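You operate a simulated robot arm through the tools that you are given. There is no shell and no other tool. Be economical: measure what you need, move in short steps, check, and stop when the job is done.

Carry out the task below with a simulated robot arm. There is one attempt and no reset: what you move stays moved.

Task
Take the blue battery and put it on the steel bench. Take the blue rag and put it on the top of unit one. Take the oval tray and put it on top of the beige case. Turn the speed dial to 3. Close the drawer of the isolator stand. Put the bottle with the blue cap on the top of unit one. Open the drawer with the yellow handle, take the pink rag and put it in the inside of the drawer with the yellow handle, then shut the drawer. Do these in any order. Set down upright: blue battery, bottle with the blue cap.

The check looks at the end state, three seconds after you hand in, the way a careful person would. Anything else that was tipped, shoved, dropped, spilled or broken makes it a failure. Lids that push on must go on centred and level and be pressed home; caps that screw on are set level and turned clockwise until they are tight.

Robot
A 7-joint arm with a fingered hand on a trunk, on a base that drives. Base frame: it is fixed to the floor where the robot stands at the start and does not move with it; the origin is under the middle of the robot, x ahead of it, y to its left, z up; the surface under the hand at the start is at about z = 76. Units: cm, rad, N and s.
Its first joint turns from -2.897 to 2.897 rad. Places, roughly: beige case (24x22x8 cm) [60, 50, 80]; blue battery [75, 0, 75]; blue rag (10x7x3 cm) [60, -10, 80]; bottle with the blue cap [-175, -625, 50]; drawer of the isolator stand [-180, -410, 70]; drawer with the yellow handle [30, -590, 60]; inside of the drawer with the yellow handle [40, -590, 60]; oval tray (20x11x3 cm) [-210, -190, 80]; pink rag (10x7x3 cm) [50, -550, 90]; speed dial [-190, -370, 70]; steel bench (60x20 cm) [62, -242, 80]; top of unit one [-200, -270, 160]. Payload 4 kg.
Tool frame: the origin (TCP) lies between the finger pads and is the grasp point; the fingertips stand 3 cm ahead of it; z points along the fingers, y is the line along which they close. The gripper opens to 10.4 cm. The gripper's body begins 3.5 cm behind the TCP. The gripper is a hand of 4 fingers: y runs from the thumb to the fingers, the wrist lies at [-1.5, -11.3, -19] in the tool frame.
Orientation is that of the tool frame in the base frame, as a unit quaternion [x, y, z, w]. With the fingers straight down and the wrist toward the robot, the tool's x, y and z point along [0, 1, 0], [1, 0, 0] and [0, 0, -1] of the base frame.

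Tools
- The arm moves only by the tool move_arm. Its argument "commands" is a list of rows, each an object of numbers (a shift or turn left out is 0): "x", "y", "z": the shift along the tool's x, y, z in cm; "rx", "ry", "rz": the turn, a rotation vector about the tool's x, y, z in rad. In form: [{"x": .., "y": .., "z": .., "rx": .., "ry": .., "rz": ..}, ...]. A call has 1 to 20 rows; each row shifts and turns the commanded pose from where the row before left it, along the tool's axes as they then stand. A row lasts 0.2 s, in which the tool goes at most 5 cm and 0.15 rad; a call with a longer step from one row to the next is refused whole. Where a pose cannot be reached the arm comes as near as it can. A force on the tool above 40 N (or 10 N above the force at the start of the call, whichever is more), or a blocked arm, ends the call early, and 0.2 s more pass. In this call time passes only in rows, and 0.2 s behind the last. The reply holds the time, the measured pose of the TCP, the force on the tool along the base axes, the opening and the grip force, in the units named above and with some noise, with the torque about the TCP (base axes, N m) and any sound that the robot's microphone picked up.
- Cameras (640 x 400 px; columns grow to the right, rows downward): "scene" is now at [32.57, 21.33, 122.34]; the picture's right is [0.17, -0.99, -0.00], its down [-0.62, -0.11, -0.78] and it looks along [0.77, 0.13, -0.62] (base axes); focal length 214 px, centre (320, 200). "wrist" rides on the gripper at [6.1, -9.2, -13] in the tool frame; the picture's right is [-0.81, 0.28, -0.52], its down [-0.53, -0.71, 0.46] and it looks along [-0.24, 0.64, 0.72] (tool axes); focal length 275 px, centre (320, 200). There is no depth. A picture from a camera that has moved, and an enlarged one, comes with that camera's place and axes in the base frame and with its lens.
- snapshot(camera): a new picture of that camera. No time passes.
- base_move(legs): drives the robot by 1 to 6 legs, each [ahead, left, turn to the left] in cm, cm and rad, along the robot's own axes; the way and the turn of a leg run together, so that a leg with both is an arc; at most 150 cm and 3.142 rad a leg. The arm and the cameras ride along, it lands a little off, and it stops where it bumps. It gives what a move gives.
- move_fingers(index, middle, ring, thumb_bend, thumb_turn): sets how far each is bent, from 0 (flat) to 100 (curled in); at 30 the hand is open as for a grip, at 70 the pads meet at the TCP. One left out holds its place. A second passes; each finger stops where it meets its share of the squeeze, and holds until it gets a number again. It is the only way to open and close the hand. It gives what a move gives, with no picture; readings hold the bend of each and the force on the fingers (four entries, about 0 where the hand has none), thumb and palm. thumb_turn goes from beside the hand (0) to across from the fingers (100), as for a grip.
- turn_head(pan, tilt): turns the head with the scene camera to pan (to the left, within 2.496 rad either way) and tilt (down, from -0.506 to 1.204), counted from straight ahead of the robot. It gives what a move gives.
- enlarge(camera, box): a new picture of the part [left, top, right, bottom] of that camera's present view, enlarged. No time passes.
- hand_in(): hands the job in; it is judged then, once.

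Work in short steps. Places have to be worked out from the pictures, the camera data and where the tool is seen: move nearer, look again, correct. Check each grasp and each placing, and mend what went wrong. You have 207 turns and 180 pictures in all, those below and enlarged ones among them. Open the gripper and draw the arm clear of the work before you hand the job in, unless the task says otherwise.

The tools are called after "Emit:" as a command line: name --argument value ..., lists and objects as JSON in quotes. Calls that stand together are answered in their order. move_arm: Moves the arm, as the interface text tells. Its arguments: {"type":"object","properties":{"commands":{"type":"array"}},"required":["commands"]} The other tools are called the same way: move_fingers (index, middle, ring, thumb_bend, thumb_turn) moves the fingers one by one; base_move (legs) drives the base; turn_head (pan, tilt) turns the head that bears the scene camera; snapshot (camera) takes a picture; enlarge (camera, box) takes an enlarged picture of a part of a camera's view; hand_in () hands the job in.

At the start:

```text
t: 0.0
position: [72.66, -12.33, 105.26]
ee_rot: [0.707, 0.707, 0.0, 0.0]
wrist_force: [-0.3, 0.5, -0.1]
wrist_torque: [-0.02, 0.02, -0.03]
width: 10.36
gripper_force: 0.1
shape: jaw
bend: [30.0, 30.0, 30.0, 30.0, 98.0]
finger forces: [0.0, 0.0, 0.0, 0.1, 0.0, 0.1]
robot x, y, heading: [-0.03, 0.03, -0.002]
head pan, tilt: [0.169, 0.675]
```

scene: 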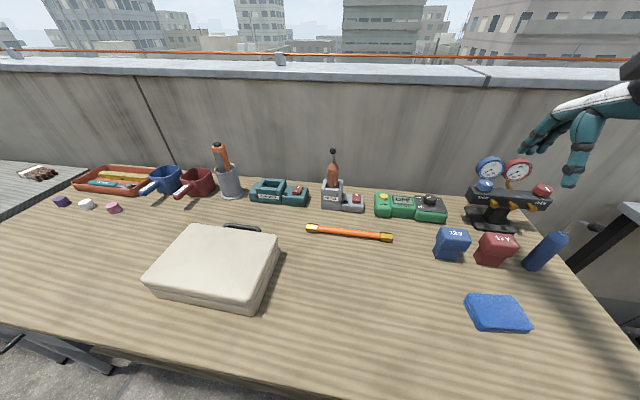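
wrist: 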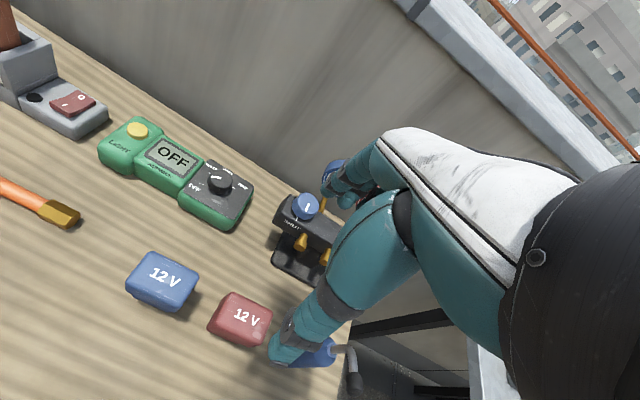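

The blue battery appears near (74.5, -6.7). I'll zoom in on it to judge size and orientation.

Emit:
enlarge --camera "scene" --box '[400, 180, 560, 340]'

Emit:
enlarge --camera "wrist" --box '[100, 200, 360, 390]'

```text
2.50 times, centred on (480, 260) of scene
camera zoom: at [32.57, 21.33, 122.34], right [0.17, -0.99, 0.0], down [-0.62, -0.11, -0.78], along [0.77, 0.13, -0.62], focal length 536 px, centre (-80, 50)
```

zoom: 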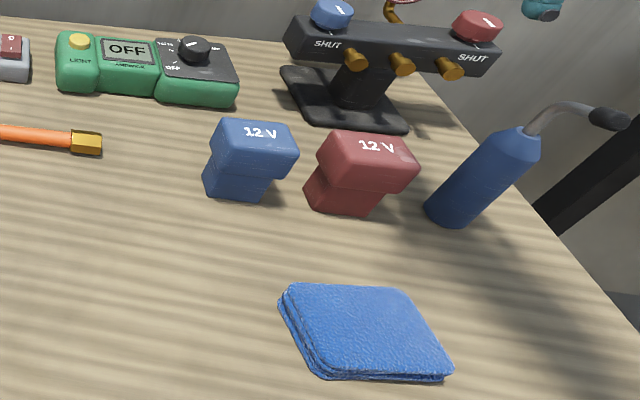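

```text
2.11 times, centred on (230, 295) of wrist
camera zoom: at [63.42, -6.17, 118.31], right [0.28, -0.81, 0.52], down [-0.71, -0.53, -0.46], along [0.64, -0.24, -0.72], focal length 580 px, centre (510, 0)
```

zoom: 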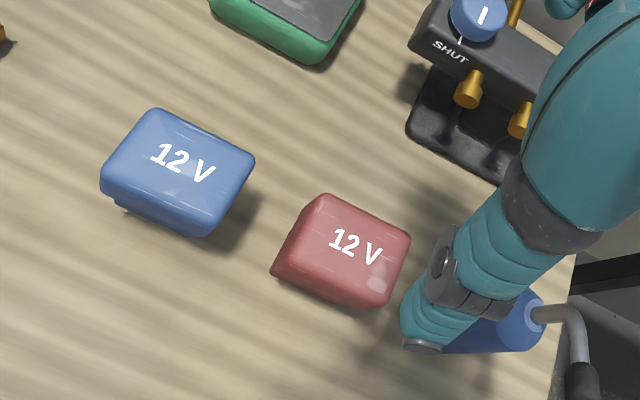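

Blue battery top is estimated at (71.5, -4.3), z≈85.5, about 4.5 (x) by 6 (y). Before acting I'll look around for drive obstacles, to the right first.

Emit:
turn_head --pan -1.2 --tilt 0.45

Emit:
snapshot --camera "scene"

Emit:
turn_head --pan -2.3 --tilt 0.3

Emit:
snapshot --camera "scene"

```text
t: 1.5
position: [72.64, -12.28, 105.39]
ee_rot: [0.707, 0.707, 0.0, 0.0]
wrist_force: [-0.4, -0.2, 0.3]
wrist_torque: [0.0, -0.03, -0.01]
width: 10.33
gripper_force: 0.1
shape: jaw
bend: [30.0, 30.0, 30.0, 30.0, 98.0]
finger forces: [0.0, 0.0, 0.0, 0.0, 0.0, 0.0]
robot x, y, heading: [0.26, -0.1, 0.003]
head pan, tilt: [-1.201, 0.45]
```

```text
175 pictures are left
camera scene: at [27.43, 11.32, 124.34], right [-0.93, -0.36, 0.0], down [-0.16, 0.41, -0.9], along [0.33, -0.84, -0.44], focal length 214 px, centre (320, 200)
```

scene: 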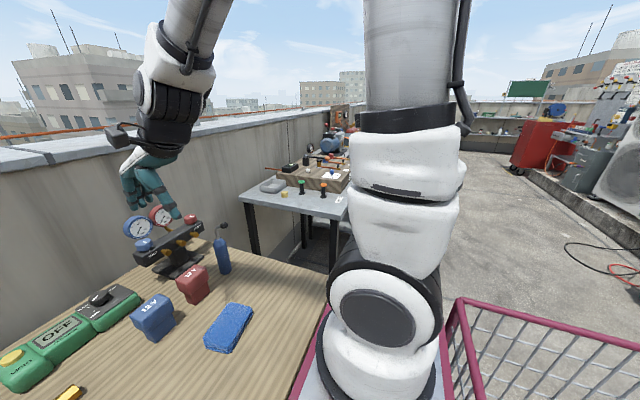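

```text
t: 2.8
position: [72.61, -12.4, 105.42]
ee_rot: [0.707, 0.707, 0.0, 0.0]
wrist_force: [0.8, -0.1, 0.6]
wrist_torque: [-0.01, 0.01, 0.01]
width: 10.36
gripper_force: 0.0
shape: jaw
bend: [30.0, 30.0, 30.0, 30.0, 98.0]
finger forces: [0.1, 0.0, 0.0, 0.0, 0.1, 0.0]
robot x, y, heading: [-0.28, 0.11, 0.002]
head pan, tilt: [-2.3, 0.3]
```

```text
174 pictures are left
camera scene: at [17.88, 12.92, 125.74], right [-0.75, 0.67, 0.0], down [0.2, 0.22, -0.96], along [-0.64, -0.71, -0.3], focal length 214 px, centre (320, 200)
```

scene: 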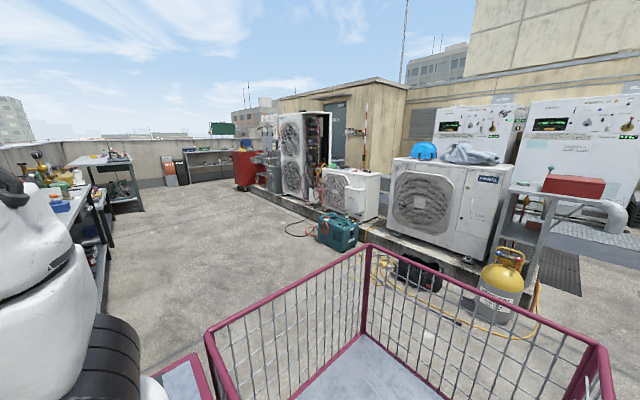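

The robot carries a basket behind it; the aisle is between the parapet tables and the units at x≈-200. Now I turn the head to the work and move the hand above the blue battery.

Emit:
move_arm --commands '[{"x": 4, "y": -0.5}, {"x": 4.1, "y": -0.6}, {"z": 4.5}, {"z": 4.5}, {"z": 4}]'

Emit:
turn_head --pan -0.3 --tilt 0.8

Emit:
snapshot --camera "scene"

Emit:
snapshot --camera "wrist"

```text
t: 4.0
position: [71.29, -4.21, 93.46]
ee_rot: [0.712, 0.702, 0.001, -0.004]
wrist_force: [0.9, 2.1, 1.1]
wrist_torque: [-0.14, 0.0, -0.01]
width: 10.36
gripper_force: 0.1
shape: jaw
bend: [30.0, 30.0, 30.0, 30.0, 98.0]
finger forces: [0.0, 0.1, 0.0, 0.0, 0.1, 0.0]
out of reach, approached as far as the arm can: row 4
robot x, y, heading: [0.13, -0.01, -0.001]
head pan, tilt: [-2.3, 0.3]
```

```text
t: 6.0
position: [71.39, -4.37, 93.41]
ee_rot: [0.715, 0.699, 0.001, -0.005]
wrist_force: [-1.5, -0.5, 1.1]
wrist_torque: [-0.03, 0.03, 0.01]
width: 10.37
gripper_force: 0.0
shape: jaw
bend: [30.0, 30.0, 30.0, 30.0, 98.0]
finger forces: [0.0, 0.1, 0.0, 0.0, 0.1, 0.0]
robot x, y, heading: [0.06, -0.34, 0.003]
head pan, tilt: [-0.3, 0.799]
```

```text
173 pictures are left
camera scene: at [31.81, 17.49, 121.3], right [-0.3, -0.96, 0.0], down [-0.68, 0.21, -0.7], along [0.67, -0.21, -0.72], focal length 214 px, centre (320, 200)
```

scene: 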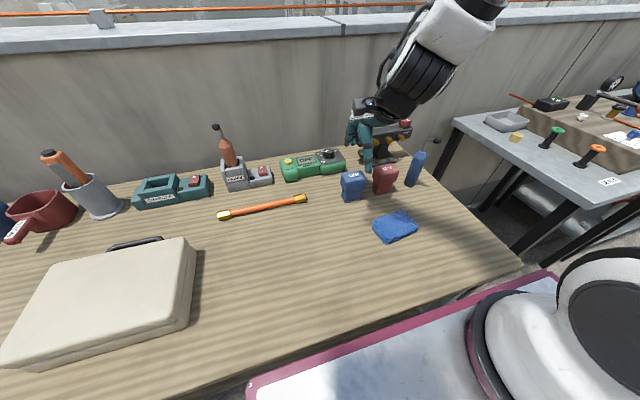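

```text
172 pictures are left
camera wrist: at [62.29, 1.85, 106.52], right [0.26, -0.82, 0.51], down [-0.73, -0.51, -0.46], along [0.64, -0.25, -0.73], focal length 275 px, centre (320, 200)
```

wrist: 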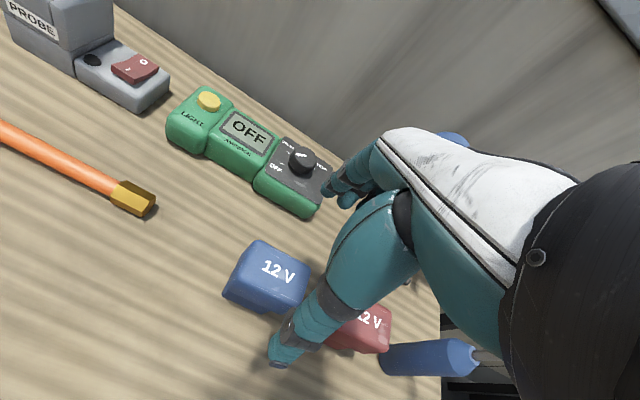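

TCP is above the battery, but the arm is near its inner reach limit. I'll back the base up 12 cm and then extend forward.

Emit:
base_move --legs '[[-12, 0, 0]]'

Emit:
move_arm --commands '[{"y": 4, "x": 0.3}, {"y": 4, "x": 0.3}, {"y": 4}]'

```text
t: 7.2
position: [59.29, -4.41, 93.49]
ee_rot: [0.708, 0.707, 0.0, 0.0]
wrist_force: [-0.7, 0.6, 0.1]
wrist_torque: [0.0, 0.01, 0.02]
width: 10.39
gripper_force: 0.0
shape: jaw
bend: [30.0, 30.0, 30.0, 30.0, 98.0]
finger forces: [0.0, 0.0, 0.0, 0.0, 0.0, 0.0]
robot x, y, heading: [-12.29, -0.29, 0.001]
head pan, tilt: [-0.3, 0.799]
```

```text
t: 8.0
position: [71.48, -3.68, 93.51]
ee_rot: [0.708, 0.706, 0.0, 0.0]
wrist_force: [-0.2, -0.4, 0.4]
wrist_torque: [-0.04, -0.01, 0.01]
width: 10.38
gripper_force: 0.0
shape: jaw
bend: [30.0, 30.0, 30.0, 30.0, 98.0]
finger forces: [0.0, 0.0, 0.0, 0.0, 0.0, 0.0]
robot x, y, heading: [-12.09, -0.25, -0.004]
head pan, tilt: [-0.3, 0.799]
```

Arm now at (71.5, -3.7, 93.5). I descend part of the way and check with the wrist camera.

Emit:
move_arm --commands '[{"z": 3}, {"z": 2.5}]'

Emit:
snapshot --camera "wrist"

Emit:
enlarge --camera "scene" --box '[300, 90, 460, 240]'

```text
t: 8.6
position: [71.14, -3.63, 87.98]
ee_rot: [0.707, 0.707, -0.001, 0.0]
wrist_force: [0.0, -0.6, -0.5]
wrist_torque: [-0.04, 0.0, 0.0]
width: 10.38
gripper_force: 0.0
shape: jaw
bend: [30.0, 30.0, 30.0, 30.0, 98.0]
finger forces: [0.1, 0.0, 0.0, 0.1, 0.1, 0.0]
robot x, y, heading: [-12.02, -0.12, -0.0]
head pan, tilt: [-0.3, 0.799]
```

```text
171 pictures are left
camera wrist: at [61.99, 2.53, 100.96], right [0.28, -0.81, 0.52], down [-0.71, -0.53, -0.46], along [0.65, -0.24, -0.72], focal length 275 px, centre (320, 200)
```

wrist: 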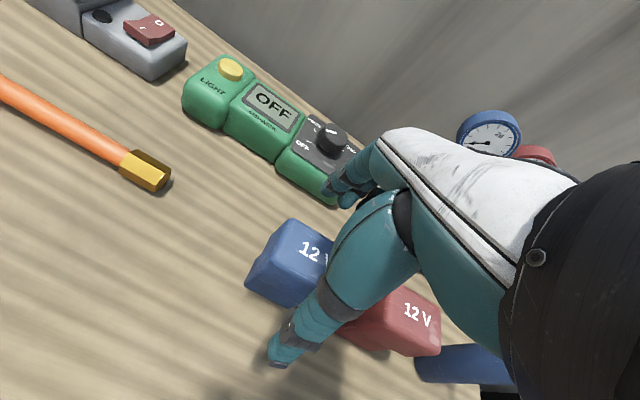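

```text
2.67 times, centred on (380, 165) of scene
camera zoom: at [19.62, 17.51, 121.3], right [-0.3, -0.96, 0.0], down [-0.68, 0.21, -0.7], along [0.67, -0.21, -0.72], focal length 572 px, centre (160, 293)
```

zoom: 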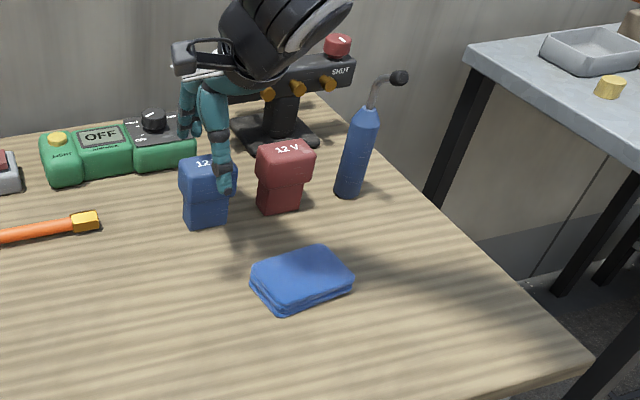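

Left edge of the battery is near y≈-1, so centre ≈ -4. I shift 0.4 cm and descend to z≈83 for the grasp.

Emit:
move_arm --commands '[{"x": -0.4, "z": 2, "y": 0.3}, {"z": 2}, {"z": 1.3}]'

Emit:
move_fingers --index 60 --middle 60 --ring 60 --thumb_bend 60

Emit:
enlarge --camera "scene" --box '[300, 90, 460, 240]'

Emit:
snapshot --camera "wrist"

```text
t: 9.4
position: [71.44, -4.28, 82.66]
ee_rot: [0.708, 0.707, 0.0, 0.0]
wrist_force: [0.3, 0.4, 0.0]
wrist_torque: [0.0, -0.02, 0.01]
width: 10.38
gripper_force: 0.0
shape: jaw
bend: [30.0, 30.0, 30.0, 30.0, 98.0]
finger forces: [0.1, 0.1, 0.1, 0.0, 0.0, 0.0]
robot x, y, heading: [-12.28, -0.05, 0.003]
head pan, tilt: [-0.3, 0.799]
```

```text
t: 10.4
position: [71.48, -4.24, 82.73]
ee_rot: [0.707, 0.707, 0.0, 0.0]
wrist_force: [0.1, -1.1, -0.6]
wrist_torque: [-0.02, 0.01, -0.03]
width: 3.72
gripper_force: 6.0
shape: fingers
bend: [56.0, 59.0, 58.0, 56.0, 97.0]
finger forces: [2.8, 1.2, 1.7, 0.0, 5.2, 0.0]
robot x, y, heading: [-12.31, -0.03, -0.001]
head pan, tilt: [-0.3, 0.799]
```

```text
2.67 times, centred on (380, 165) of scene
camera zoom: at [19.65, 17.49, 121.3], right [-0.3, -0.96, 0.0], down [-0.68, 0.21, -0.7], along [0.67, -0.21, -0.72], focal length 572 px, centre (160, 293)
```

zoom: 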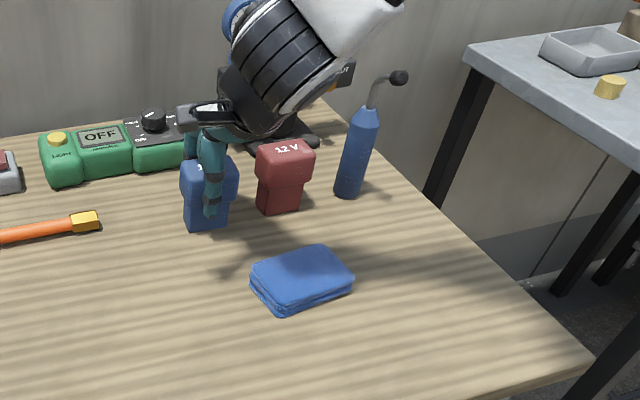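

```text
168 pictures are left
camera wrist: at [62.31, 1.97, 95.63], right [0.28, -0.81, 0.52], down [-0.71, -0.53, -0.46], along [0.64, -0.24, -0.72], focal length 275 px, centre (320, 200)
```

wrist: 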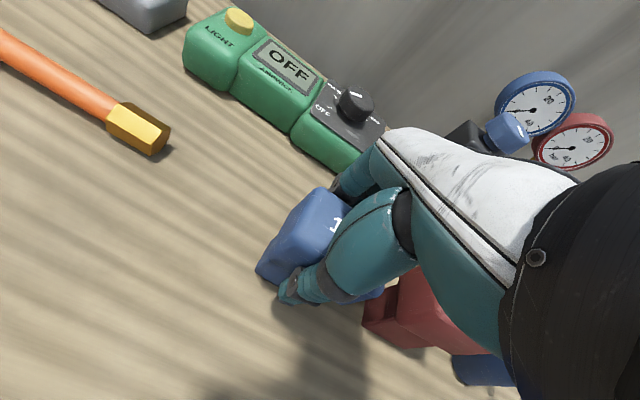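

The fingers hold the battery with about 6 N. I squeeze more and lift gently.

Emit:
move_fingers --index 72 --middle 72 --ring 72 --thumb_bend 72

Emit:
move_arm --commands '[{"z": -1}, {"z": -2}, {"z": -3}, {"z": -4}, {"z": -5}, {"z": -5}, {"z": -5}]'

Emit:
snapshot --camera "wrist"

Emit:
snapshot --camera "scene"

```text
t: 11.4
position: [71.52, -4.23, 82.7]
ee_rot: [0.707, 0.707, 0.001, -0.001]
wrist_force: [-0.1, 0.5, 0.1]
wrist_torque: [-0.01, -0.01, 0.0]
width: 3.49
gripper_force: 24.7
shape: fingers
bend: [59.0, 65.0, 64.0, 58.0, 94.0]
finger forces: [12.0, 7.3, 7.3, 0.0, 22.4, 0.0]
robot x, y, heading: [-12.26, 0.07, -0.002]
head pan, tilt: [-0.3, 0.799]
```

```text
t: 13.0
position: [71.47, -4.07, 107.44]
ee_rot: [0.707, 0.707, 0.0, 0.0]
wrist_force: [-0.4, 0.3, -2.3]
wrist_torque: [0.01, -0.05, -0.01]
width: 3.52
gripper_force: 24.2
shape: fingers
bend: [59.0, 65.0, 64.0, 58.0, 94.0]
finger forces: [11.8, 7.5, 7.3, 0.1, 22.3, 0.0]
robot x, y, heading: [-12.12, 0.11, -0.004]
head pan, tilt: [-0.3, 0.799]
```

```text
167 pictures are left
camera wrist: at [62.27, 2.16, 120.48], right [0.28, -0.81, 0.52], down [-0.71, -0.53, -0.46], along [0.64, -0.24, -0.72], focal length 275 px, centre (320, 200)
```

wrist: 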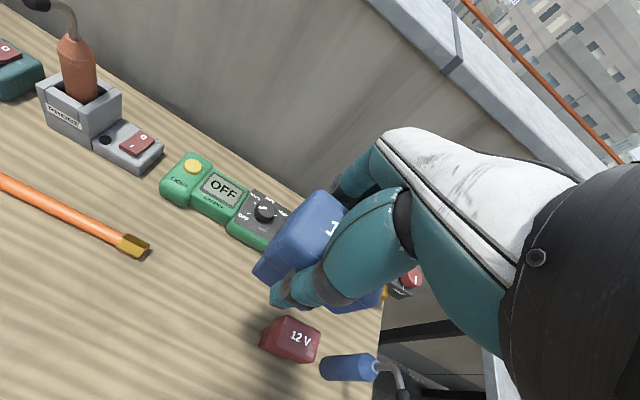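

```text
166 pictures are left
camera scene: at [19.68, 17.48, 121.29], right [-0.3, -0.96, 0.0], down [-0.69, 0.21, -0.7], along [0.67, -0.21, -0.72], focal length 214 px, centre (320, 200)
```

scene: 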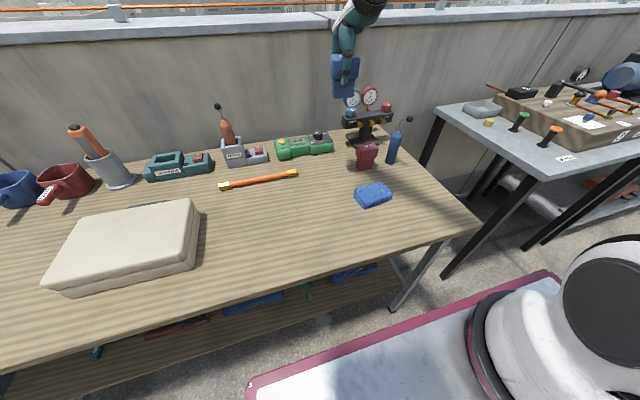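

Battery is held firmly. I raise a bit, back away from the table, and drive right toward the steel bench region, then look.

Emit:
move_arm --commands '[{"z": -4}, {"z": -4}]'

Emit:
base_move --legs '[[-25, 0, 0], [0, -130, 0]]'

Emit:
turn_head --pan -0.7 --tilt 0.5

Emit:
snapshot --camera "scene"

```text
t: 13.6
position: [71.4, -3.94, 115.77]
ee_rot: [0.708, 0.707, -0.001, -0.001]
wrist_force: [0.2, -0.7, -2.4]
wrist_torque: [0.01, -0.03, 0.0]
width: 3.5
gripper_force: 24.3
shape: fingers
bend: [59.0, 65.0, 64.0, 58.0, 94.0]
finger forces: [11.6, 7.4, 7.1, 0.0, 22.1, 0.0]
robot x, y, heading: [-12.23, 0.18, 0.001]
head pan, tilt: [-0.3, 0.799]
```

```text
t: 21.6
position: [42.78, -137.97, 115.77]
ee_rot: [0.721, 0.693, 0.0, 0.0]
wrist_force: [0.0, -0.6, -1.7]
wrist_torque: [0.0, -0.02, 0.0]
width: 3.52
gripper_force: 23.9
shape: fingers
bend: [59.0, 65.0, 64.0, 58.0, 94.0]
finger forces: [11.8, 7.3, 7.0, 0.0, 22.1, 0.1]
robot x, y, heading: [-40.75, -130.86, -0.035]
head pan, tilt: [-0.3, 0.799]
```

```text
t: 22.5
position: [42.79, -137.82, 115.9]
ee_rot: [0.72, 0.694, 0.0, -0.001]
wrist_force: [-0.1, 1.2, -2.7]
wrist_torque: [0.0, -0.04, -0.02]
width: 3.52
gripper_force: 24.2
shape: fingers
bend: [59.0, 65.0, 64.0, 58.0, 94.0]
finger forces: [11.7, 7.4, 7.1, 0.1, 21.9, 0.0]
robot x, y, heading: [-40.52, -130.61, -0.038]
head pan, tilt: [-0.7, 0.499]
```

```text
165 pictures are left
camera scene: at [-8.99, -117.82, 123.89], right [-0.67, -0.74, 0.0], down [-0.35, 0.32, -0.88], along [0.65, -0.59, -0.48], focal length 214 px, centre (320, 200)
```

scene: 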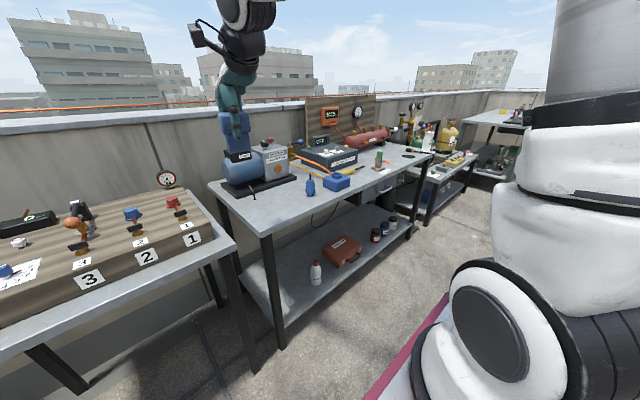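

The steel bench is the one ahead-right with the pump; the target (62, -242) lies on its front strip right of the blue box. I drive right 105 cm, correcting heading.

Emit:
base_move --legs '[[0, 0, 0.036], [0, -103, 0]]'

Emit:
turn_head --pan 0.1 --tilt 0.7

Emit:
snapshot --camera "scene"

Emit:
snapshot --camera "wrist"

```text
t: 28.2
position: [42.67, -238.19, 115.83]
ee_rot: [0.708, 0.706, 0.0, 0.0]
wrist_force: [0.3, 0.7, -2.8]
wrist_torque: [0.01, -0.05, 0.01]
width: 3.52
gripper_force: 24.6
shape: fingers
bend: [59.0, 65.0, 64.0, 58.0, 94.0]
finger forces: [11.7, 7.3, 7.1, 0.0, 22.0, 0.1]
robot x, y, heading: [-40.91, -233.88, 0.001]
head pan, tilt: [-0.7, 0.499]
```

```text
t: 29.3
position: [42.7, -238.11, 115.85]
ee_rot: [0.708, 0.706, 0.0, 0.0]
wrist_force: [0.5, 0.2, -2.9]
wrist_torque: [0.04, -0.01, -0.03]
width: 3.5
gripper_force: 23.9
shape: fingers
bend: [59.0, 65.0, 64.0, 58.0, 94.0]
finger forces: [11.6, 7.5, 7.1, 0.0, 22.0, 0.0]
robot x, y, heading: [-40.82, -233.93, -0.003]
head pan, tilt: [0.099, 0.7]
```

```text
164 pictures are left
camera scene: at [-8.23, -213.26, 122.12], right [0.1, -1.0, 0.0], down [-0.64, -0.06, -0.76], along [0.76, 0.07, -0.64], focal length 214 px, centre (320, 200)
```

scene: 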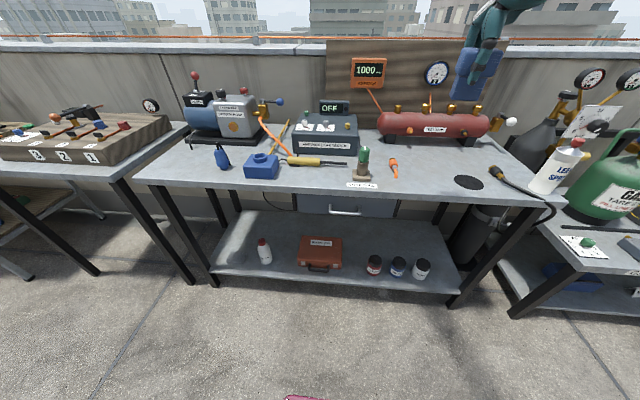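

```text
163 pictures are left
camera wrist: at [33.51, -231.93, 128.83], right [0.27, -0.81, 0.52], down [-0.72, -0.53, -0.46], along [0.64, -0.25, -0.72], focal length 275 px, centre (320, 200)
```

wrist: 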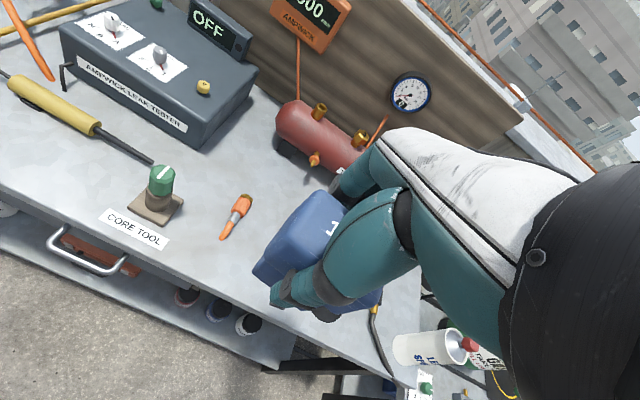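

A clear spot lies between the orange tool (y≈-235) and black disc (y≈-255), about (60.5, -245.5). I drive the base so the hand is above it.

Emit:
base_move --legs '[[18, -7, 0]]'

Emit:
snapshot --camera "wrist"

```text
t: 30.9
position: [60.46, -245.53, 115.88]
ee_rot: [0.71, 0.705, 0.0, 0.0]
wrist_force: [0.6, -1.2, -2.2]
wrist_torque: [0.0, 0.03, 0.03]
width: 3.48
gripper_force: 24.0
shape: fingers
bend: [59.0, 65.0, 64.0, 58.0, 94.0]
finger forces: [11.7, 7.4, 7.1, 0.0, 22.1, 0.0]
robot x, y, heading: [-23.3, -241.05, -0.008]
head pan, tilt: [0.099, 0.7]
```

```text
162 pictures are left
camera wrist: at [51.33, -239.28, 128.83], right [0.27, -0.81, 0.52], down [-0.72, -0.53, -0.46], along [0.64, -0.25, -0.72], focal length 275 px, centre (320, 200)
```

wrist: 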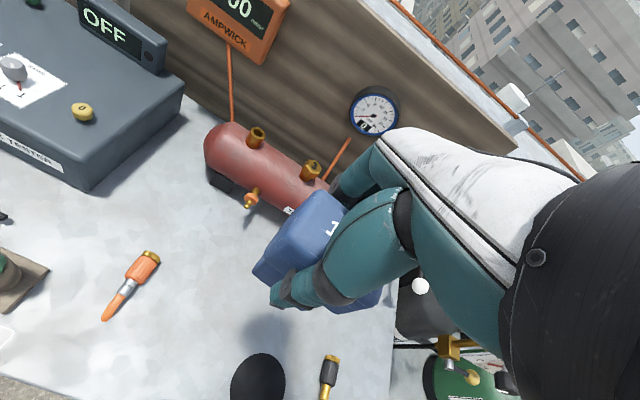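

Spot is clear beneath. I descend to z≈90 and check height.

Emit:
move_arm --commands '[{"z": 5}, {"z": 5}, {"z": 5}, {"z": 5}, {"z": 4}]'

Emit:
enlarge --camera "scene" --box '[340, 90, 500, 190]'

```text
t: 32.1
position: [60.11, -245.62, 91.91]
ee_rot: [0.709, 0.705, 0.0, 0.001]
wrist_force: [0.0, 0.3, -3.0]
wrist_torque: [0.01, -0.02, 0.02]
width: 3.48
gripper_force: 23.7
shape: fingers
bend: [59.0, 65.0, 64.0, 58.0, 94.0]
finger forces: [11.4, 7.5, 7.0, 0.0, 21.8, 0.0]
robot x, y, heading: [-23.48, -241.3, -0.008]
head pan, tilt: [0.099, 0.7]
```

```text
4.00 times, centred on (420, 140) of scene
camera zoom: at [9.62, -220.48, 122.13], right [0.09, -1.0, 0.0], down [-0.64, -0.06, -0.77], along [0.76, 0.07, -0.64], focal length 858 px, centre (-80, 440)
```

zoom: 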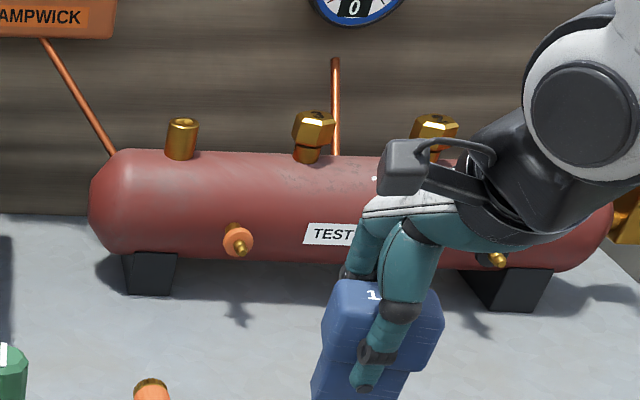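

Lowering slowly, first to about 88, then in small steps watching the force.

Emit:
move_arm --commands '[{"z": 2}, {"z": 1.5}, {"z": 0.5}]'

Emit:
move_arm --commands '[{"z": 0.5}, {"z": 0.5}]'

Emit:
snapshot --camera "scene"

```text
t: 32.9
position: [60.26, -245.47, 87.88]
ee_rot: [0.709, 0.705, 0.0, 0.0]
wrist_force: [0.5, -0.3, -2.9]
wrist_torque: [0.01, 0.01, -0.01]
width: 3.5
gripper_force: 24.0
shape: fingers
bend: [59.0, 65.0, 64.0, 58.0, 94.0]
finger forces: [11.5, 7.4, 6.9, 0.0, 21.9, 0.0]
robot x, y, heading: [-23.09, -241.19, -0.005]
head pan, tilt: [0.099, 0.7]
```

```text
t: 33.5
position: [60.37, -245.48, 86.8]
ee_rot: [0.71, 0.704, -0.001, -0.001]
wrist_force: [-0.6, 0.0, -2.4]
wrist_torque: [0.04, 0.0, -0.01]
width: 3.49
gripper_force: 23.4
shape: fingers
bend: [59.0, 65.0, 64.0, 58.0, 94.0]
finger forces: [11.5, 7.3, 7.0, 0.0, 21.9, 0.0]
robot x, y, heading: [-22.97, -240.84, -0.006]
head pan, tilt: [0.099, 0.7]
```

```text
160 pictures are left
camera scene: at [9.65, -220.46, 122.12], right [0.09, -1.0, 0.0], down [-0.64, -0.06, -0.76], along [0.76, 0.07, -0.64], focal length 214 px, centre (320, 200)
```

scene: 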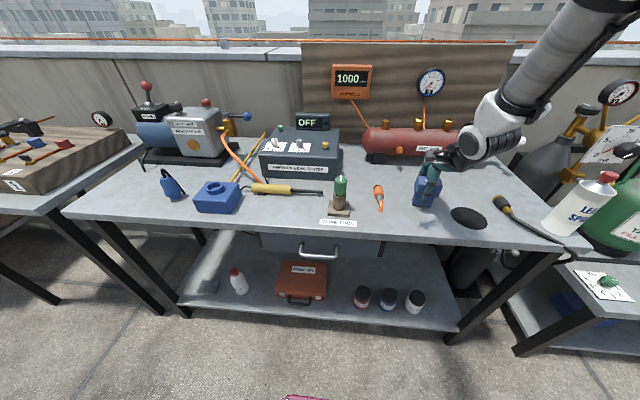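

No contact yet; continuing down in 0.4 cm steps.

Emit:
move_arm --commands '[{"z": 0.4}, {"z": 0.4}]'

Emit:
move_arm --commands '[{"z": 0.4}]'

Emit:
move_arm --commands '[{"z": 0.4}]'

Emit:
enlarge --camera "scene" --box '[380, 140, 480, 230]'

```text
t: 34.1
position: [60.4, -245.44, 86.1]
ee_rot: [0.71, 0.705, 0.002, 0.002]
wrist_force: [0.5, -2.5, 10.3]
wrist_torque: [0.12, 0.15, -0.03]
width: 3.33
gripper_force: 19.6
shape: fingers
bend: [59.0, 66.0, 66.0, 58.0, 94.0]
finger forces: [8.6, 4.7, 5.7, 0.0, 19.5, 0.0]
robot x, y, heading: [-23.03, -240.89, -0.003]
head pan, tilt: [0.099, 0.7]
```

```text
t: 34.5
position: [60.56, -245.41, 85.78]
ee_rot: [0.71, 0.704, 0.002, 0.001]
wrist_force: [0.9, -1.2, 19.1]
wrist_torque: [0.05, 0.12, 0.06]
width: 3.17
gripper_force: 19.3
shape: fingers
bend: [71.0, 67.0, 71.0, 58.0, 94.0]
finger forces: [8.0, 6.0, 3.7, 0.1, 20.5, 0.0]
robot x, y, heading: [-23.16, -240.65, -0.003]
head pan, tilt: [0.099, 0.7]
```

```text
t: 34.9
position: [60.59, -245.46, 85.38]
ee_rot: [0.709, 0.705, 0.001, 0.002]
wrist_force: [0.7, -0.2, 26.7]
wrist_torque: [-0.1, -0.19, 0.04]
width: 2.94
gripper_force: 21.0
shape: fingers
bend: [71.0, 66.0, 71.0, 60.0, 95.0]
finger forces: [9.0, 8.0, 3.3, 0.1, 21.4, 0.1]
robot x, y, heading: [-23.25, -240.66, -0.004]
head pan, tilt: [0.099, 0.7]
```

```text
4.44 times, centred on (430, 185) of scene
camera zoom: at [9.56, -220.45, 122.15], right [0.09, -1.0, 0.0], down [-0.64, -0.06, -0.77], along [0.76, 0.07, -0.64], focal length 953 px, centre (-169, 267)
```

zoom: 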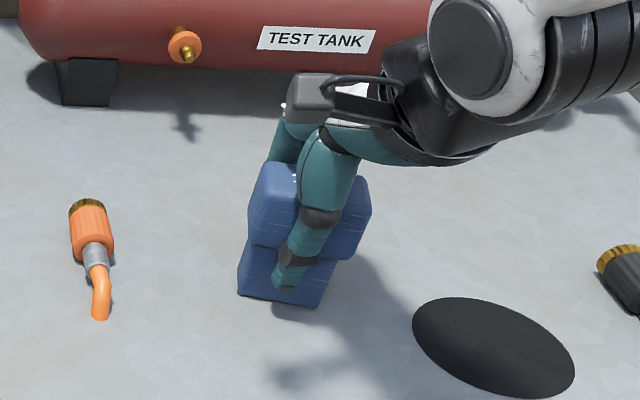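

In contact (26 N), battery upright. I relieve 0.5 cm and open the hand gradually.

Emit:
move_arm --commands '[{"z": -0.5}]'

Emit:
move_fingers --index 52 --middle 52 --ring 52 --thumb_bend 52

Emit:
move_fingers --index 30 --middle 30 --ring 30 --thumb_bend 30

Emit:
move_arm --commands '[{"z": -2}, {"z": -3}, {"z": -5}, {"z": -5}, {"z": -5}, {"z": -5}]'

Emit:
snapshot --camera "scene"

```text
t: 35.3
position: [60.32, -245.46, 85.62]
ee_rot: [0.71, 0.705, -0.002, -0.002]
wrist_force: [1.2, -0.3, -1.4]
wrist_torque: [-0.04, -0.06, 0.03]
width: 2.93
gripper_force: 19.5
shape: fingers
bend: [71.0, 66.0, 71.0, 60.0, 95.0]
finger forces: [10.4, 5.8, 4.6, 0.0, 17.4, 0.0]
robot x, y, heading: [-22.89, -241.44, -0.008]
head pan, tilt: [0.099, 0.7]
```

```text
t: 36.3
position: [60.52, -245.51, 85.7]
ee_rot: [0.709, 0.705, 0.001, 0.0]
wrist_force: [-1.1, 1.3, -0.5]
wrist_torque: [0.0, 0.02, -0.01]
width: 4.75
gripper_force: 0.3
shape: fingers
bend: [52.0, 52.0, 52.0, 52.0, 97.0]
finger forces: [0.0, 0.0, 0.0, 0.0, 0.5, 0.0]
robot x, y, heading: [-23.47, -240.89, -0.004]
head pan, tilt: [0.099, 0.7]
```

```text
t: 37.3
position: [60.34, -245.49, 85.75]
ee_rot: [0.709, 0.705, -0.001, 0.0]
wrist_force: [0.5, -0.5, -0.7]
wrist_torque: [-0.02, -0.02, 0.0]
width: 10.28
gripper_force: 0.0
shape: fingers
bend: [30.0, 30.0, 30.0, 30.0, 97.0]
finger forces: [0.0, 0.0, 0.0, 0.0, 0.1, 0.1]
robot x, y, heading: [-22.92, -241.03, -0.005]
head pan, tilt: [0.099, 0.7]
```

```text
t: 38.7
position: [60.4, -245.52, 110.53]
ee_rot: [0.709, 0.705, -0.001, -0.001]
wrist_force: [-0.2, 0.9, 0.0]
wrist_torque: [-0.01, -0.01, 0.02]
width: 10.28
gripper_force: 0.0
shape: fingers
bend: [30.0, 30.0, 30.0, 30.0, 97.0]
finger forces: [0.0, 0.0, 0.0, 0.1, 0.1, 0.1]
robot x, y, heading: [-22.92, -240.86, -0.006]
head pan, tilt: [0.099, 0.7]
```

```text
158 pictures are left
camera scene: at [9.67, -220.46, 122.11], right [0.09, -1.0, 0.0], down [-0.64, -0.06, -0.76], along [0.76, 0.07, -0.64], focal length 214 px, centre (320, 200)
```

scene: 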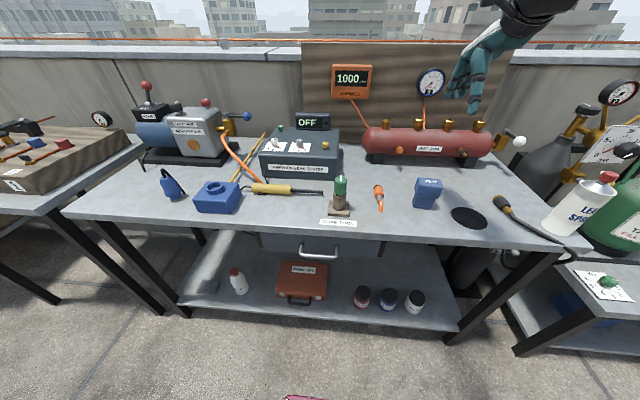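

Battery stands upright on the bench. Next the pink rag: back off, then look along the way to the right.

Emit:
base_move --legs '[[-25, 0, 0.005], [0, -90, 0]]'

Emit:
turn_head --pan -0.9 --tilt 0.4

Emit:
snapshot --camera "scene"

Emit:
turn_head --pan -2.1 --tilt 0.3

Emit:
snapshot --camera "scene"

```text
t: 45.0
position: [35.39, -336.29, 110.6]
ee_rot: [0.706, 0.709, 0.0, 0.001]
wrist_force: [-0.2, -0.7, -0.7]
wrist_torque: [-0.04, -0.02, 0.03]
width: 10.31
gripper_force: 0.0
shape: fingers
bend: [30.0, 30.0, 30.0, 30.0, 97.0]
finger forces: [0.1, 0.0, 0.0, 0.0, 0.0, 0.1]
robot x, y, heading: [-48.13, -332.62, 0.007]
head pan, tilt: [0.099, 0.7]
```

```text
t: 46.2
position: [35.42, -336.24, 110.67]
ee_rot: [0.706, 0.708, 0.0, 0.0]
wrist_force: [0.1, 0.5, -0.5]
wrist_torque: [0.05, -0.02, 0.02]
width: 10.31
gripper_force: 0.0
shape: fingers
bend: [30.0, 30.0, 30.0, 30.0, 97.0]
finger forces: [0.0, 0.1, 0.1, 0.0, 0.0, 0.0]
robot x, y, heading: [-48.08, -332.85, 0.001]
head pan, tilt: [-0.901, 0.4]
```

```text
157 pictures are left
camera scene: at [-18.29, -319.83, 124.81], right [-0.78, -0.62, 0.0], down [-0.24, 0.3, -0.92], along [0.58, -0.72, -0.39], focal length 214 px, centre (320, 200)
```

scene: 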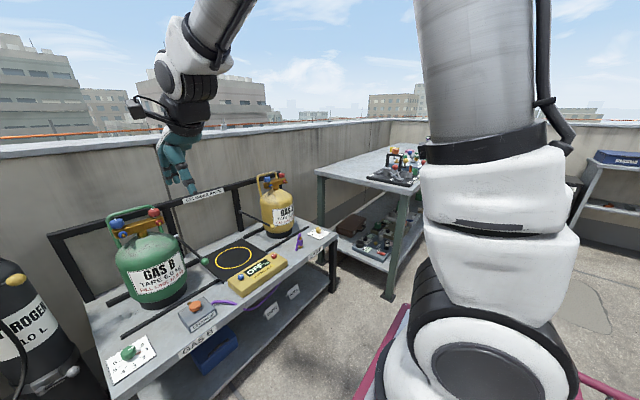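

```text
t: 47.6
position: [35.5, -336.29, 110.69]
ee_rot: [0.706, 0.708, 0.0, 0.0]
wrist_force: [0.5, 0.2, -0.1]
wrist_torque: [-0.01, 0.03, -0.03]
width: 10.28
gripper_force: 0.0
shape: fingers
bend: [30.0, 30.0, 30.0, 30.0, 97.0]
finger forces: [0.0, 0.0, 0.0, 0.0, 0.0, 0.0]
robot x, y, heading: [-48.04, -332.71, -0.0]
head pan, tilt: [-2.1, 0.3]
```

```text
156 pictures are left
camera scene: at [-28.75, -320.67, 125.74], right [-0.87, 0.5, 0.0], down [0.15, 0.26, -0.96], along [-0.48, -0.83, -0.3], focal length 214 px, centre (320, 200)
```

scene: 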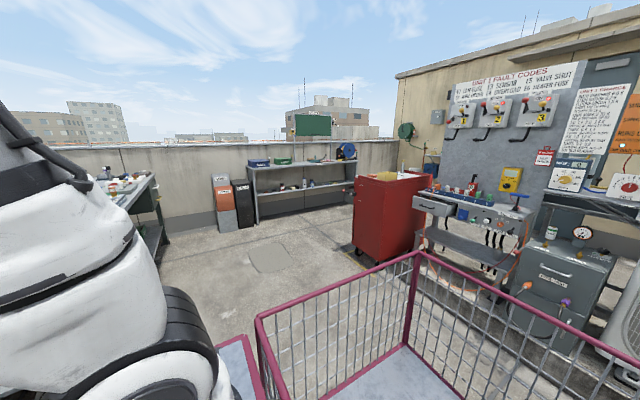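

The far high bench (front at x≈15) holds the pink rag. I raise the hand for clearance and drive on right.

Emit:
move_arm --commands '[{"z": -5}, {"z": -5}, {"z": -5}, {"z": -5}, {"z": -3}]'

Emit:
base_move --legs '[[0, -120, 0]]'

Emit:
turn_head --pan -0.6 --tilt 0.55

Emit:
snapshot --camera "scene"

```text
t: 48.8
position: [35.33, -336.18, 133.62]
ee_rot: [0.706, 0.708, -0.001, 0.0]
wrist_force: [0.3, -0.2, -0.3]
wrist_torque: [0.01, 0.02, -0.02]
width: 10.32
gripper_force: 0.0
shape: fingers
bend: [30.0, 30.0, 30.0, 30.0, 97.0]
finger forces: [0.0, 0.1, 0.0, 0.0, 0.0, 0.0]
robot x, y, heading: [-48.0, -332.54, 0.001]
head pan, tilt: [-2.1, 0.3]
```

```text
t: 54.9
position: [36.18, -455.54, 133.41]
ee_rot: [0.704, 0.711, 0.0, 0.0]
wrist_force: [0.6, -0.2, 0.1]
wrist_torque: [-0.02, -0.01, -0.02]
width: 10.3
gripper_force: 0.0
shape: fingers
bend: [30.0, 30.0, 30.0, 30.0, 97.0]
finger forces: [0.1, 0.1, 0.1, 0.1, 0.1, 0.1]
robot x, y, heading: [-47.47, -452.35, 0.004]
head pan, tilt: [-2.1, 0.3]
```

```text
t: 56.5
position: [36.0, -455.53, 133.54]
ee_rot: [0.704, 0.71, 0.0, 0.0]
wrist_force: [-0.6, -0.9, 0.2]
wrist_torque: [-0.01, 0.01, -0.01]
width: 10.28
gripper_force: 0.0
shape: fingers
bend: [30.0, 30.0, 30.0, 30.0, 97.0]
finger forces: [0.0, 0.0, 0.0, 0.0, 0.1, 0.0]
robot x, y, heading: [-47.26, -452.26, 0.008]
head pan, tilt: [-0.6, 0.55]
```

```text
155 pictures are left
camera scene: at [-16.0, -437.14, 123.44], right [-0.56, -0.83, 0.0], down [-0.43, 0.29, -0.85], along [0.71, -0.48, -0.52], focal length 214 px, centre (320, 200)
```

scene: 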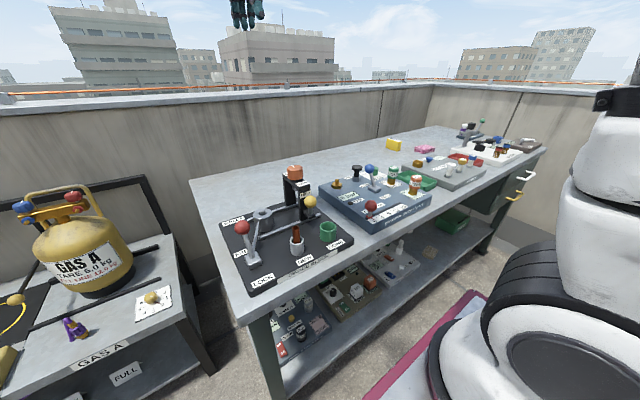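

Pink rag is visible on the bench and two handles (yellow, white) at the right end. I drive another 95 cm right.

Emit:
base_move --legs '[[0, -100, 0]]'

Emit:
turn_head --pan -0.1 --tilt 0.75

Emit:
snapshot --camera "scene"

Emit:
snapshot --camera "wrist"

```text
t: 61.7
position: [36.68, -555.59, 133.55]
ee_rot: [0.706, 0.708, 0.0, 0.0]
wrist_force: [-0.7, -0.2, 0.1]
wrist_torque: [0.04, 0.01, -0.01]
width: 10.28
gripper_force: 0.0
shape: fingers
bend: [30.0, 30.0, 30.0, 30.0, 97.0]
finger forces: [0.0, 0.0, 0.1, 0.0, 0.0, 0.1]
robot x, y, heading: [-46.59, -551.27, 0.0]
head pan, tilt: [-0.6, 0.55]
```

```text
t: 62.6
position: [36.71, -555.52, 133.45]
ee_rot: [0.706, 0.708, 0.0, 0.0]
wrist_force: [-0.8, 0.6, 0.8]
wrist_torque: [0.0, 0.01, 0.02]
width: 10.29
gripper_force: 0.1
shape: fingers
bend: [30.0, 30.0, 30.0, 30.0, 97.0]
finger forces: [0.1, 0.1, 0.0, 0.0, 0.0, 0.1]
robot x, y, heading: [-46.86, -552.17, 0.005]
head pan, tilt: [-0.099, 0.75]
```

```text
154 pictures are left
camera scene: at [-14.49, -532.63, 121.7], right [-0.1, -1.0, 0.0], down [-0.68, 0.07, -0.73], along [0.73, -0.07, -0.68], focal length 214 px, centre (320, 200)
```

scene: 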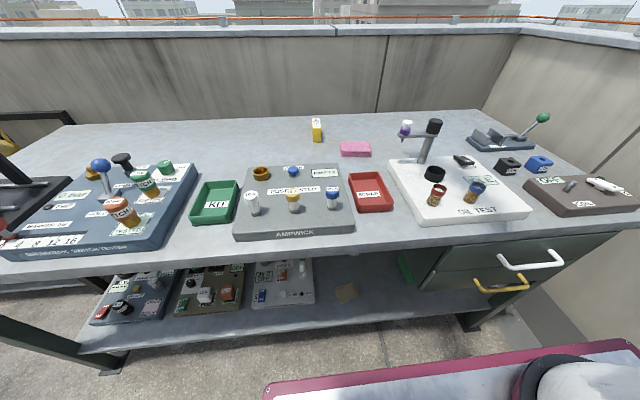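

```text
153 pictures are left
camera wrist: at [27.48, -549.39, 146.5], right [0.28, -0.81, 0.52], down [-0.71, -0.54, -0.46], along [0.65, -0.24, -0.72], focal length 275 px, centre (320, 200)
```

wrist: 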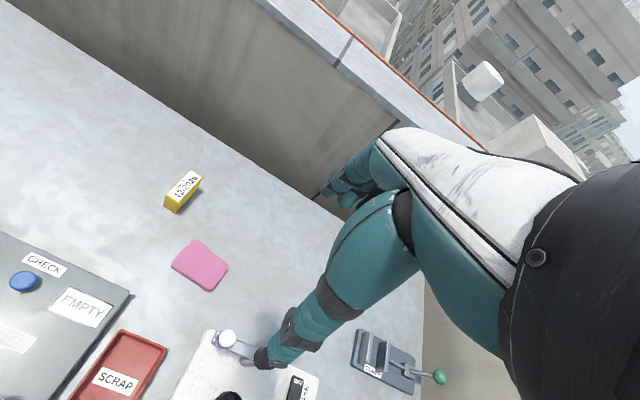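

Rag ≈ (48, -550, 86). The yellow-handled drawer is the lower one at y≈-589. I must check room behind and to the right before positioning.

Emit:
turn_head --pan -1.5 --tilt 0.6

Emit:
snapshot --camera "scene"

Emit:
turn_head --pan -2.4 --tilt 0.5

Emit:
snapshot --camera "scene"

```text
t: 64.1
position: [36.65, -555.54, 133.5]
ee_rot: [0.706, 0.709, 0.0, 0.0]
wrist_force: [0.2, -0.2, 1.0]
wrist_torque: [-0.02, -0.02, -0.01]
width: 10.3
gripper_force: 0.2
shape: fingers
bend: [30.0, 30.0, 30.0, 30.0, 97.0]
finger forces: [0.0, 0.0, 0.1, 0.1, 0.0, 0.1]
robot x, y, heading: [-46.79, -551.86, 0.007]
head pan, tilt: [-1.499, 0.6]
```

```text
152 pictures are left
camera scene: at [-22.07, -540.64, 122.99], right [-1.0, -0.08, 0.0], down [-0.04, 0.56, -0.82], along [0.06, -0.82, -0.57], focal length 214 px, centre (320, 200)
```

scene: 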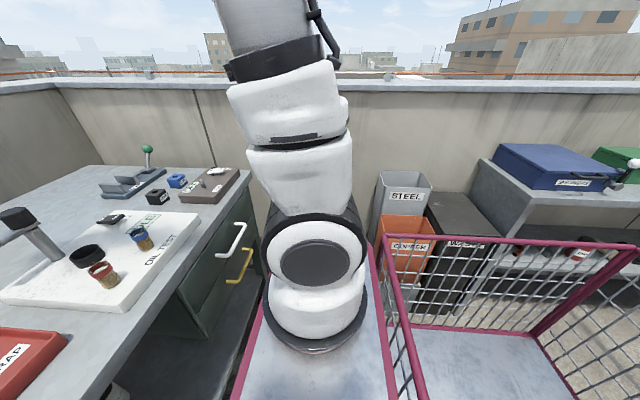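

```text
t: 65.3
position: [36.74, -555.53, 133.44]
ee_rot: [0.706, 0.708, 0.001, 0.0]
wrist_force: [-0.4, 0.1, -0.5]
wrist_torque: [-0.02, 0.01, 0.01]
width: 10.31
gripper_force: 0.0
shape: fingers
bend: [30.0, 30.0, 30.0, 30.0, 97.0]
finger forces: [0.0, 0.1, 0.1, 0.0, 0.1, 0.0]
robot x, y, heading: [-46.64, -551.7, 0.005]
head pan, tilt: [-2.4, 0.499]
```

```text
151 pictures are left
camera scene: at [-29.42, -538.0, 123.9], right [-0.68, 0.73, 0.0], down [0.35, 0.32, -0.88], along [-0.65, -0.6, -0.48], focal length 214 px, centre (320, 200)
```

scene: 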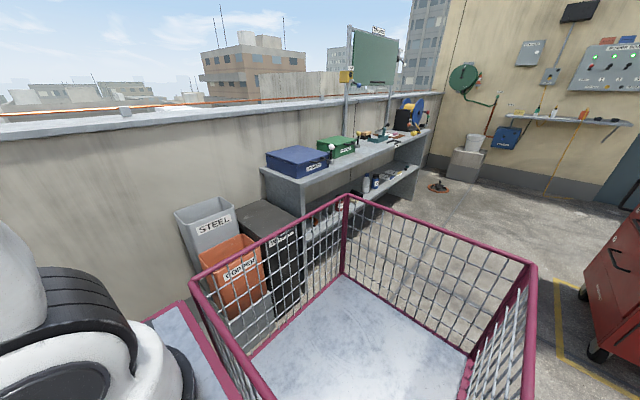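

Bins stand along the right wall (front y≈-600), so I keep robot y≈-550 and heading 0. I back up ~22 cm and look at the handles.

Emit:
base_move --legs '[[-22, 0, 0]]'

Emit:
turn_head --pan -0.55 --tilt 0.75

Emit:
snapshot --camera "scene"

Emit:
enlarge --camera "scene" --box '[300, 120, 460, 220]'

```text
t: 67.0
position: [14.98, -555.54, 133.5]
ee_rot: [0.706, 0.709, 0.0, 0.001]
wrist_force: [-0.3, -0.5, -0.1]
wrist_torque: [0.02, 0.02, -0.03]
width: 10.29
gripper_force: 0.1
shape: fingers
bend: [30.0, 30.0, 30.0, 30.0, 97.0]
finger forces: [0.1, 0.1, 0.0, 0.0, 0.0, 0.0]
robot x, y, heading: [-68.81, -551.62, 0.003]
head pan, tilt: [-2.4, 0.499]
```

```text
t: 68.8
position: [14.86, -555.64, 133.54]
ee_rot: [0.706, 0.708, 0.0, 0.0]
wrist_force: [-0.6, 0.3, -0.2]
wrist_torque: [-0.01, 0.03, 0.01]
width: 10.28
gripper_force: 0.1
shape: fingers
bend: [30.0, 30.0, 30.0, 30.0, 97.0]
finger forces: [0.1, 0.0, 0.0, 0.1, 0.0, 0.0]
robot x, y, heading: [-68.71, -551.99, 0.004]
head pan, tilt: [-0.55, 0.75]
```

```text
150 pictures are left
camera scene: at [-37.43, -536.19, 121.7], right [-0.52, -0.85, 0.0], down [-0.58, 0.35, -0.73], along [0.62, -0.38, -0.68], focal length 214 px, centre (320, 200)
```

scene: 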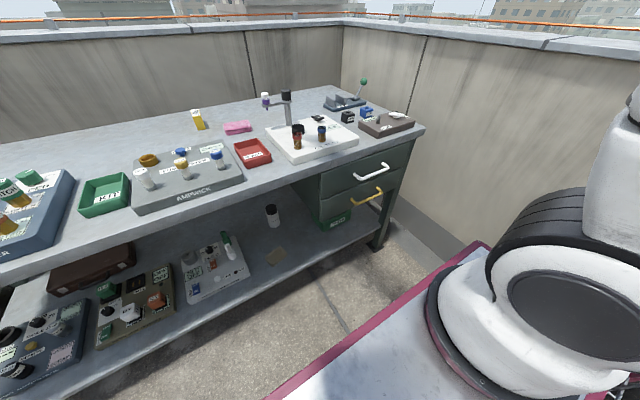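

```text
4.00 times, centred on (380, 170) of scene
camera zoom: at [-37.43, -536.19, 121.7], right [-0.52, -0.85, 0.0], down [-0.58, 0.35, -0.73], along [0.62, -0.38, -0.68], focal length 858 px, centre (80, 320)
```

zoom: 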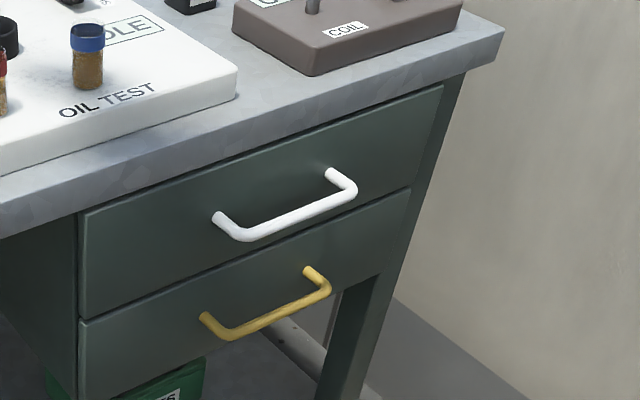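

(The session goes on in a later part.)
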